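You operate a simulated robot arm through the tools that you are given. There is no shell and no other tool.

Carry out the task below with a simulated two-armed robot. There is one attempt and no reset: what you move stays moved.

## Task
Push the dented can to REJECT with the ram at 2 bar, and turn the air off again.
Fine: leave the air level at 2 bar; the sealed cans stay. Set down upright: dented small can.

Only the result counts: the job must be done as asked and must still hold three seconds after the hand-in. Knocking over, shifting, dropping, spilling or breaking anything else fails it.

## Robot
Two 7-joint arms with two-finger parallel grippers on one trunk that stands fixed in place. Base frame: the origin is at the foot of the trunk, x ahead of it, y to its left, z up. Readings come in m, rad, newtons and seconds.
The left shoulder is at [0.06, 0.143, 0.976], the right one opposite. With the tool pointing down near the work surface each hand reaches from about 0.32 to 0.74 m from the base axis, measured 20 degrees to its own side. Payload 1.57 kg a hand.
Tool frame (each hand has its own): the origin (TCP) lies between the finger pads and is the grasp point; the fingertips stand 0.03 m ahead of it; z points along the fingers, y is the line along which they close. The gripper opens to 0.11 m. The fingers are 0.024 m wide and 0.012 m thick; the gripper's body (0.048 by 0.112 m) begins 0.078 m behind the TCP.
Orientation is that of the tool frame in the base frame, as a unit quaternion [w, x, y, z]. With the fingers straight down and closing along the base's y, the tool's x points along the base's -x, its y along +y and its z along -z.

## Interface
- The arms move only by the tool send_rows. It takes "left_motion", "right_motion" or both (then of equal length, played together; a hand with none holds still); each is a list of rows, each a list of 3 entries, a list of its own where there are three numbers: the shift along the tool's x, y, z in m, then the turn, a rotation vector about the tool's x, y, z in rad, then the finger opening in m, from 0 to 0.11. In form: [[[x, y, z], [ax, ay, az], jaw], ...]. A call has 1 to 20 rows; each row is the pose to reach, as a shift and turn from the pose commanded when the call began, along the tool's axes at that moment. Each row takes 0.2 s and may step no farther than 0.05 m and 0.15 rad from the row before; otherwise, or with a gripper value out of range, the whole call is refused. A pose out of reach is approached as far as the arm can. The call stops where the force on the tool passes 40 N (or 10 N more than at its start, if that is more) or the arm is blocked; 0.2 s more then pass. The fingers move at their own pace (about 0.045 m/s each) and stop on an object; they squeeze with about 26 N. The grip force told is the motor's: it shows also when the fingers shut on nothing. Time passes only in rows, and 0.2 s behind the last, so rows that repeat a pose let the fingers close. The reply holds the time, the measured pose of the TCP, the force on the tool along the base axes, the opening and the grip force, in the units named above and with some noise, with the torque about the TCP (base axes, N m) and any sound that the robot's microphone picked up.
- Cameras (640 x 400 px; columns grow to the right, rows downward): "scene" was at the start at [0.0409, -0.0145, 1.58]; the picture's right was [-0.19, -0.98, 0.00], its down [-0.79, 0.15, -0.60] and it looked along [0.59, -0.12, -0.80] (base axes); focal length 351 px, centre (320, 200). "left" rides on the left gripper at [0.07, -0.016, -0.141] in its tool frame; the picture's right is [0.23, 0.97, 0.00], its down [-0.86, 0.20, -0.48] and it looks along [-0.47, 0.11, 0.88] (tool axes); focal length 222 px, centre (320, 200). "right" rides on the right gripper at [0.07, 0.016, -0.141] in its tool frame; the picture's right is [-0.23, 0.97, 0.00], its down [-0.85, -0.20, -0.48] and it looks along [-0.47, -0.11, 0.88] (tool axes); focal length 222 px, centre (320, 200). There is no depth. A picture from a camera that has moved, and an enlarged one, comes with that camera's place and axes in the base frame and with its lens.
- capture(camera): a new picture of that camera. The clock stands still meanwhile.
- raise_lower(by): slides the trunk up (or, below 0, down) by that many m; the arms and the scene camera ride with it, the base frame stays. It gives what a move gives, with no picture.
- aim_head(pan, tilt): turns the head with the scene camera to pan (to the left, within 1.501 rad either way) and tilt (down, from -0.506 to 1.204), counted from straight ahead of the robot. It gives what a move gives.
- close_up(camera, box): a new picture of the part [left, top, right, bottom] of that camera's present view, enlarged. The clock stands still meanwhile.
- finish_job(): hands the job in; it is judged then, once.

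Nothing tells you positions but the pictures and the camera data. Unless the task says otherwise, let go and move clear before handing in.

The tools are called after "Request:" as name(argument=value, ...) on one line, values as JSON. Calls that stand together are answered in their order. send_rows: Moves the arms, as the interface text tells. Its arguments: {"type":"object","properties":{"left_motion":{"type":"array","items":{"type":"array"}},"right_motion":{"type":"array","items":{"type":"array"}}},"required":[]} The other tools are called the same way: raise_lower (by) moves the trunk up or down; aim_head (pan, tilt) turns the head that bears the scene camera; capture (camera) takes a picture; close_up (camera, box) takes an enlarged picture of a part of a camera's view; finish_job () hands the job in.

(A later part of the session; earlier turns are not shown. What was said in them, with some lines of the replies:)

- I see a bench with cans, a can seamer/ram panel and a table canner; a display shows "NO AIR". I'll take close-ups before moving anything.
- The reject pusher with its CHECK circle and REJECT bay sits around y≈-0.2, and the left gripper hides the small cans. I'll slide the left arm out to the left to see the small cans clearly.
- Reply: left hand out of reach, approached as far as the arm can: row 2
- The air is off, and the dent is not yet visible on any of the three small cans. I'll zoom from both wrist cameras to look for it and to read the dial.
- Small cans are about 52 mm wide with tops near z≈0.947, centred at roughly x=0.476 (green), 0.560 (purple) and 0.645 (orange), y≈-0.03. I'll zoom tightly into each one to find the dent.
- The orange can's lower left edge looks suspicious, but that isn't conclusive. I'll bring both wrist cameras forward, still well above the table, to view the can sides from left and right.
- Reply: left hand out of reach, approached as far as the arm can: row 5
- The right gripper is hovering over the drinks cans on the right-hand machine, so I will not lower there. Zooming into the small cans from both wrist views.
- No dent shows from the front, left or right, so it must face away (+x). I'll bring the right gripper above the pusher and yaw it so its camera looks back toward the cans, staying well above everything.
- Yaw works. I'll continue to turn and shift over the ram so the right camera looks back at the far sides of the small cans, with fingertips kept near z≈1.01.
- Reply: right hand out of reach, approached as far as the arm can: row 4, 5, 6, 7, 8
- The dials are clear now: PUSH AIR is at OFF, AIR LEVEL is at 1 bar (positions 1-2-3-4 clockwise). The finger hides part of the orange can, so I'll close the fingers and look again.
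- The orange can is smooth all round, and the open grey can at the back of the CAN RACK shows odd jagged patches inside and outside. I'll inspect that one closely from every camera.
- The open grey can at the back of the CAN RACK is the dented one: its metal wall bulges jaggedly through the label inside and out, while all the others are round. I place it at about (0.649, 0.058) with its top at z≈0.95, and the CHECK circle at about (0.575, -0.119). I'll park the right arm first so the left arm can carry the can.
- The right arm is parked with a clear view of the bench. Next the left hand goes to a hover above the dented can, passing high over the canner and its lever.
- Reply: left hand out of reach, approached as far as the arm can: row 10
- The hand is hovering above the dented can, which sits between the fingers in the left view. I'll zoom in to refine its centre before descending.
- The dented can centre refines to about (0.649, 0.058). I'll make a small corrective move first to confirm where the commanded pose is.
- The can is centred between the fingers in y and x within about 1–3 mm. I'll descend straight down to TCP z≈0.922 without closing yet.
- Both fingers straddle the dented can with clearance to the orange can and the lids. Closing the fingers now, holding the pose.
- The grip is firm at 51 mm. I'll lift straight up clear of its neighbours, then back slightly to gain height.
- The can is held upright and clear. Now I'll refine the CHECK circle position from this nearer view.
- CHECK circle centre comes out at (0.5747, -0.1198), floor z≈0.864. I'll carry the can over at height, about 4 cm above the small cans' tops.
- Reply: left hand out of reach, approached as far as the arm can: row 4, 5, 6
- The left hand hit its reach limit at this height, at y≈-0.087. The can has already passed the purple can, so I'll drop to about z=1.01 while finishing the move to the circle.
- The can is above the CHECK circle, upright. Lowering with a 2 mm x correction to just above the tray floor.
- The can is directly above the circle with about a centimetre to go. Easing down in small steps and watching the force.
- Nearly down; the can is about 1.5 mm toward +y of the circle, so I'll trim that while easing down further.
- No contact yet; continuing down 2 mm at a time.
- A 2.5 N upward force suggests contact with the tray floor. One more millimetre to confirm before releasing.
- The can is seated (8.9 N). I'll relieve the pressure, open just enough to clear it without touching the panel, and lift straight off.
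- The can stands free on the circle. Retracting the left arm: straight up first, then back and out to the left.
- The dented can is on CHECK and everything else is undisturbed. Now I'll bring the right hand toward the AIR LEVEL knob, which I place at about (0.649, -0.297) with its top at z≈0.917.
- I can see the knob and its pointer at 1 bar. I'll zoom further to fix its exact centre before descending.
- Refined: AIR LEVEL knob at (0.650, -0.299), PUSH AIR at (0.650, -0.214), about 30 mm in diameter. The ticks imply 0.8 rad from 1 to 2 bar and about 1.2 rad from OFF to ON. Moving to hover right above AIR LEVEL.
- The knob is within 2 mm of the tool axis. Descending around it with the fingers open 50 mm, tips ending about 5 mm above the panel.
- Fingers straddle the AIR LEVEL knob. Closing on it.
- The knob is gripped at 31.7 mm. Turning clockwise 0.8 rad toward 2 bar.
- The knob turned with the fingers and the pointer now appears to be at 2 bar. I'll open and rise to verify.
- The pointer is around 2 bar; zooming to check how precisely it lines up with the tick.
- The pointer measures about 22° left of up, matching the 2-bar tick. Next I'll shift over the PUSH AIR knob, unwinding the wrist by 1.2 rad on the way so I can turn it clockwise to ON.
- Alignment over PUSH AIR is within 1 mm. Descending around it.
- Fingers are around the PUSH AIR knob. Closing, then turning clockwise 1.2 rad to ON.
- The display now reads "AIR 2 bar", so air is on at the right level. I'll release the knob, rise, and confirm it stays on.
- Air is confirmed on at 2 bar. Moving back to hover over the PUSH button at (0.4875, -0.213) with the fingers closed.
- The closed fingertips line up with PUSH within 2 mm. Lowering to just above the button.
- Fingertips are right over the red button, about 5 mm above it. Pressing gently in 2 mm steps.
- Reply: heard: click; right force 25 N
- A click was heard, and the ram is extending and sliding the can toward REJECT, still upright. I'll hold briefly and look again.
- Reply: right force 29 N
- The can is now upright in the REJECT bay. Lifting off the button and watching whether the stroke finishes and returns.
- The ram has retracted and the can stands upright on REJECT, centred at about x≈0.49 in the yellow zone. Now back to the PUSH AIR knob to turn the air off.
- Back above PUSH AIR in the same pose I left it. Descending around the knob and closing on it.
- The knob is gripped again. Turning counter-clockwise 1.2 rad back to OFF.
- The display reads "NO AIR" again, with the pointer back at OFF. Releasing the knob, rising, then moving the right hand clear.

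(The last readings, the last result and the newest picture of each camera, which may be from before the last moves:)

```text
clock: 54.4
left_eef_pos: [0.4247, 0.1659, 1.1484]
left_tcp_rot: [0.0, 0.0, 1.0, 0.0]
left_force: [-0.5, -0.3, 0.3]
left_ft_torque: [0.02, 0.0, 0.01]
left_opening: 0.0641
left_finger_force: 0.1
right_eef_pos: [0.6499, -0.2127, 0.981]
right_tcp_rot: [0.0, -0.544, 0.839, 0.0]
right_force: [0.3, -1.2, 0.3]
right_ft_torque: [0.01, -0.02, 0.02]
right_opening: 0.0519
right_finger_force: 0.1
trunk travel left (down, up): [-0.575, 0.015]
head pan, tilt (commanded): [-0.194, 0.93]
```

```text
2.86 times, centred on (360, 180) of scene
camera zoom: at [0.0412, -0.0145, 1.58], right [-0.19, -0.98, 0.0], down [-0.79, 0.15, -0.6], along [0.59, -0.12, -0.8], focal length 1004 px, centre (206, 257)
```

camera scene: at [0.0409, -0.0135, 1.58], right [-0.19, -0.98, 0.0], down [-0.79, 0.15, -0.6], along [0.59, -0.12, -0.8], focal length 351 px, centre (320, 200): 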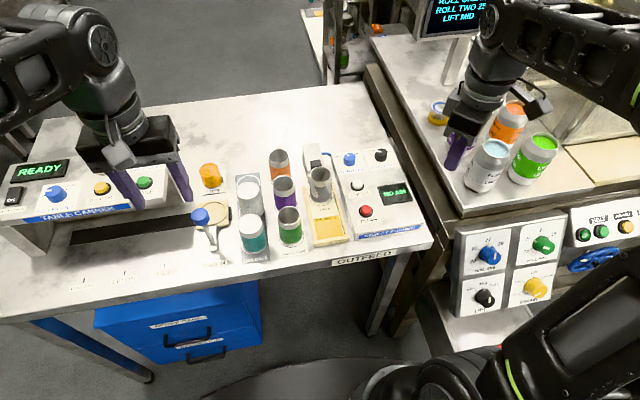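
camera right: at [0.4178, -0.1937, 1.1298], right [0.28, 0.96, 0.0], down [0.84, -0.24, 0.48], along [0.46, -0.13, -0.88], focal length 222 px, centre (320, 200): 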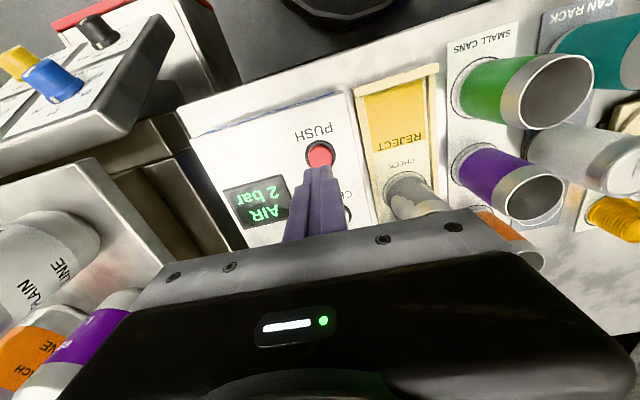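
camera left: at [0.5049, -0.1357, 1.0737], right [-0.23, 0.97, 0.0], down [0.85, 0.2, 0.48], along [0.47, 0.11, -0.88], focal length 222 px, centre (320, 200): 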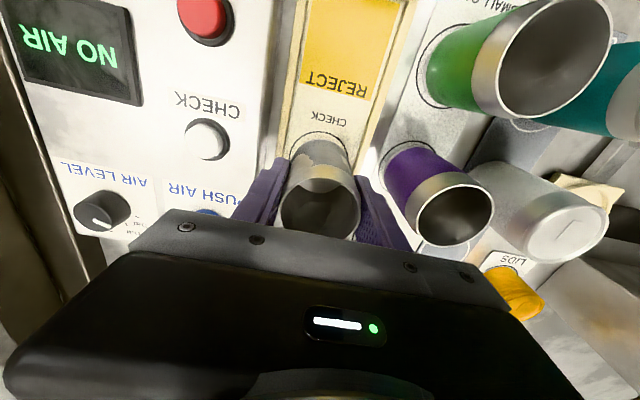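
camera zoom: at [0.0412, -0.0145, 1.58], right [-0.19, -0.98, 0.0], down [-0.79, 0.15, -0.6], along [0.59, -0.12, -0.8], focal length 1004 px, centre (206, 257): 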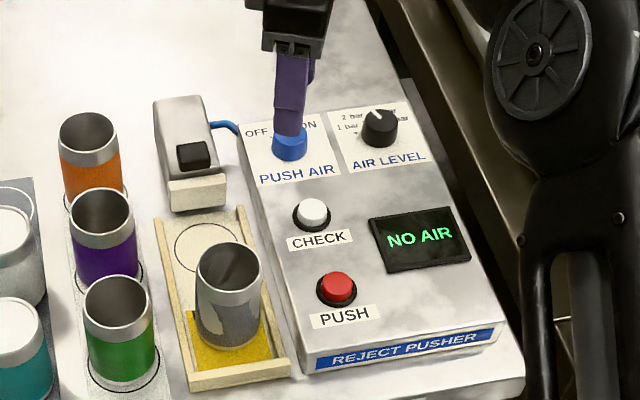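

Settings are as asked: AIR LEVEL at 2 bar, PUSH AIR at OFF. Moving the right arm up and clear of the panel.

Request:
send_rows(right_motion=[[[0.025, 0.02, -0.02], [0, 0, 0], 0.052], [[0.054, 0.043, -0.04], [0, 0, 0], 0.052], [[0.084, 0.066, -0.06], [0, 0, 0], 0.052], [[0.114, 0.09, -0.08], [0, 0, 0], 0.052], [[0.144, 0.114, -0.1], [0, 0, 0], 0.052], [[0.174, 0.138, -0.12], [0, 0, 0], 0.052], [[0.2033, 0.1611, -0.14], [0, 0, 0], 0.052], [[0.2033, 0.1611, -0.14], [0, 0, 0], 0.052]])

Request:
capture(camera="scene")

Request:
close_up(camera="scene", box=[200, 130, 430, 260])

Request:
close_up(camera="scene", box=[300, 170, 370, 250])

Request:
capture(camera="right")

Request:
capture(camera="left")

```text
clock: 56.2
left_eef_pos: [0.425, 0.1655, 1.1476]
left_tcp_rot: [0.0, 0.0, 1.0, 0.001]
left_force: [-0.5, 0.1, -0.4]
left_ft_torque: [0.03, 0.03, 0.01]
left_opening: 0.064
left_finger_force: 0.0
right_eef_pos: [0.419, -0.3342, 1.1202]
right_tcp_rot: [0.0, -0.543, 0.84, 0.0]
right_force: [0.7, 1.0, 0.4]
right_ft_torque: [0.01, 0.01, 0.01]
right_opening: 0.0522
right_finger_force: 0.0
trunk travel left (down, up): [-0.575, 0.015]
head pan, tilt (commanded): [-0.194, 0.93]
```

```text
taken
camera scene: at [0.0419, -0.0143, 1.5799], right [-0.19, -0.98, 0.0], down [-0.79, 0.15, -0.6], along [0.59, -0.12, -0.8], focal length 351 px, centre (320, 200)
```

scene: 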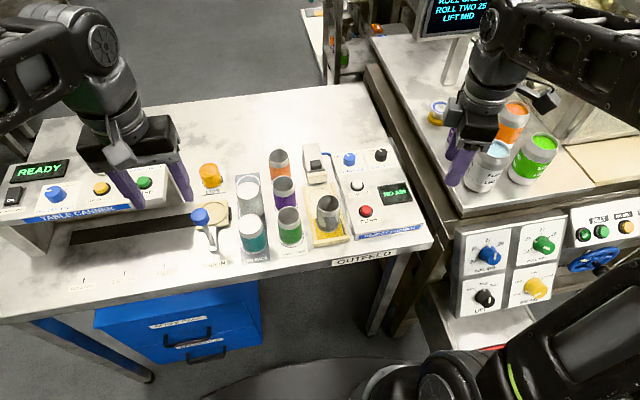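

```text
2.78 times, centred on (315, 195) of scene
camera zoom: at [0.0419, -0.0143, 1.5799], right [-0.19, -0.98, 0.0], down [-0.79, 0.15, -0.6], along [0.59, -0.12, -0.8], focal length 977 px, centre (334, 214)
```

zoom: 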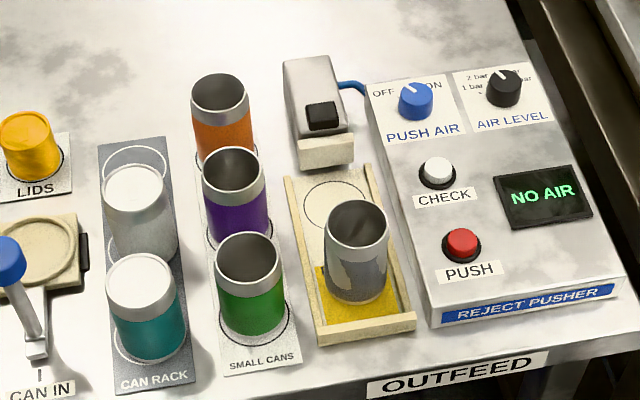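

```text
5.00 times, centred on (335, 210) of scene
camera zoom: at [0.0419, -0.0143, 1.5799], right [-0.19, -0.98, 0.0], down [-0.79, 0.15, -0.6], along [0.59, -0.12, -0.8], focal length 1756 px, centre (245, 150)
```

zoom: 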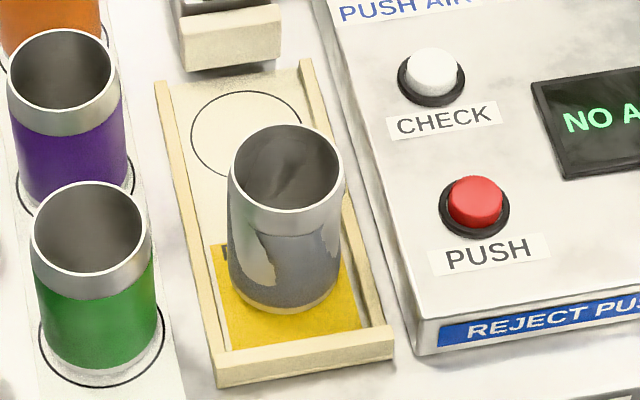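

```text
taken
camera right: at [0.3768, -0.3925, 1.2607], right [-0.8, 0.61, 0.0], down [0.53, 0.7, 0.48], along [0.29, 0.38, -0.88], focal length 222 px, centre (320, 200)
```

right: 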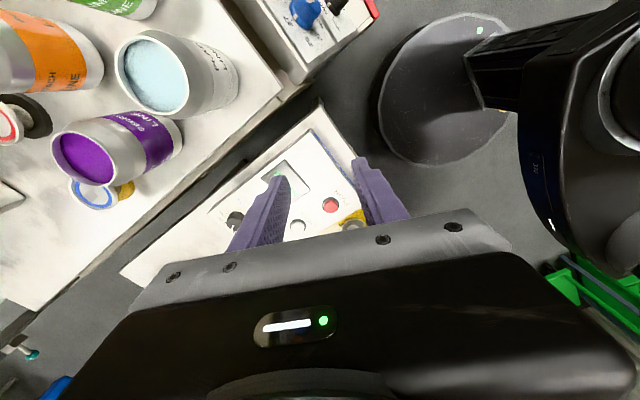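

```text
taken
camera left: at [0.3545, 0.1491, 1.2881], right [-0.23, 0.97, 0.0], down [0.85, 0.2, 0.48], along [0.47, 0.11, -0.88], focal length 222 px, centre (320, 200)
```

left: 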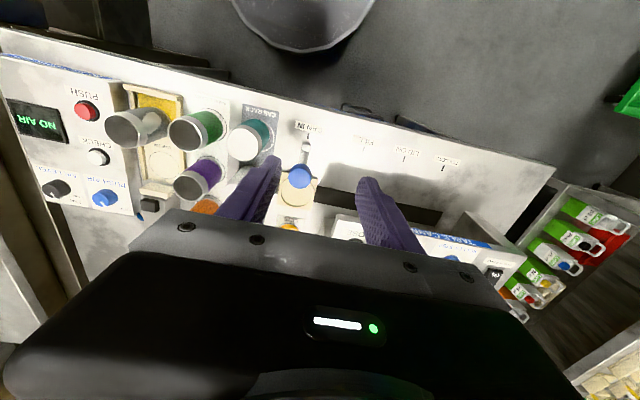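

Everything looks in order; I'll take one more look at the can's footprint on the REJECT zone from the left camera before handing in.

Request:
close_up(camera="left", box=[90, 70, 210, 200])

Request:
close_up(camera="scene", box=[220, 140, 320, 260])

```text
3.08 times, centred on (150, 135) of left
camera zoom: at [0.3545, 0.1491, 1.2881], right [-0.23, 0.97, 0.0], down [0.85, 0.2, 0.48], along [0.47, 0.11, -0.88], focal length 684 px, centre (843, 400)
```

zoom: 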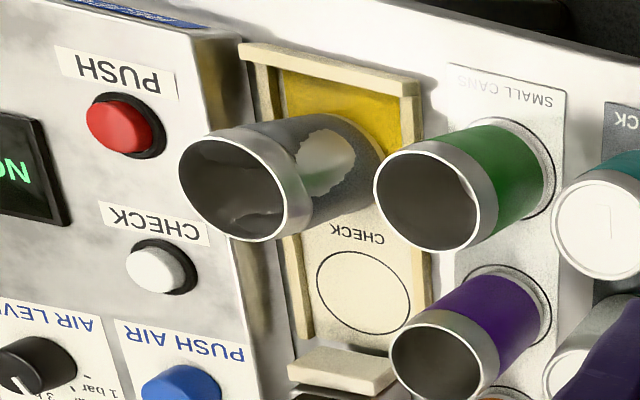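

```text
3.33 times, centred on (270, 200) of scene
camera zoom: at [0.0419, -0.0143, 1.5799], right [-0.19, -0.98, 0.0], down [-0.79, 0.15, -0.6], along [0.59, -0.12, -0.8], focal length 1171 px, centre (487, 200)
```

zoom: 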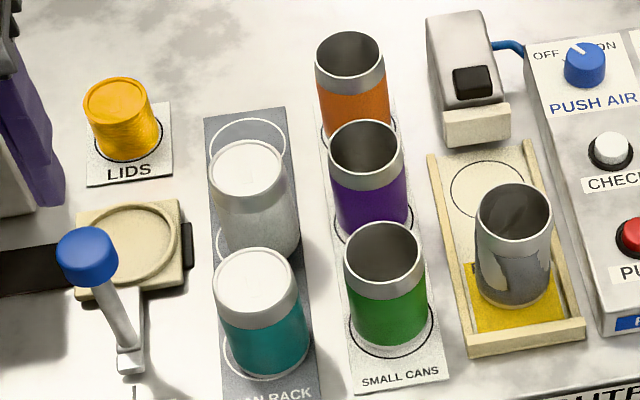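

The dented can stands upright in the REJECT bay, and the ram is back. The air is off with the level left at 2 bar. The sealed cans and everything else are untouched and both hands are clear, so I'm handing in the job.

Request:
finish_job()

```text
The job is handed in.
```

The dented can is upright in the REJECT bay, pushed there by the ram at 2 bar, and the air is off again. I've handed the job in; no verdict came back.

- **Dented can:** It was the open grey can at the back of the CAN RACK. Its wall was out of shape, and I found no dent on the green, purple or orange cans. I could not see every side of the green and purple ones.
- **Position:** Its centre is inside the yellow zone. By my estimate its back edge is about 4 mm outside the yellow, toward the CHECK circle. The ram had finished its stroke and the can did not move afterwards.
- **Air:** AIR LEVEL is left at 2 bar and PUSH AIR is at OFF. The display reads "NO AIR".
- **Everything else:** The sealed cans, small cans and lids look unmoved in the last pictures, and both hands are clear.
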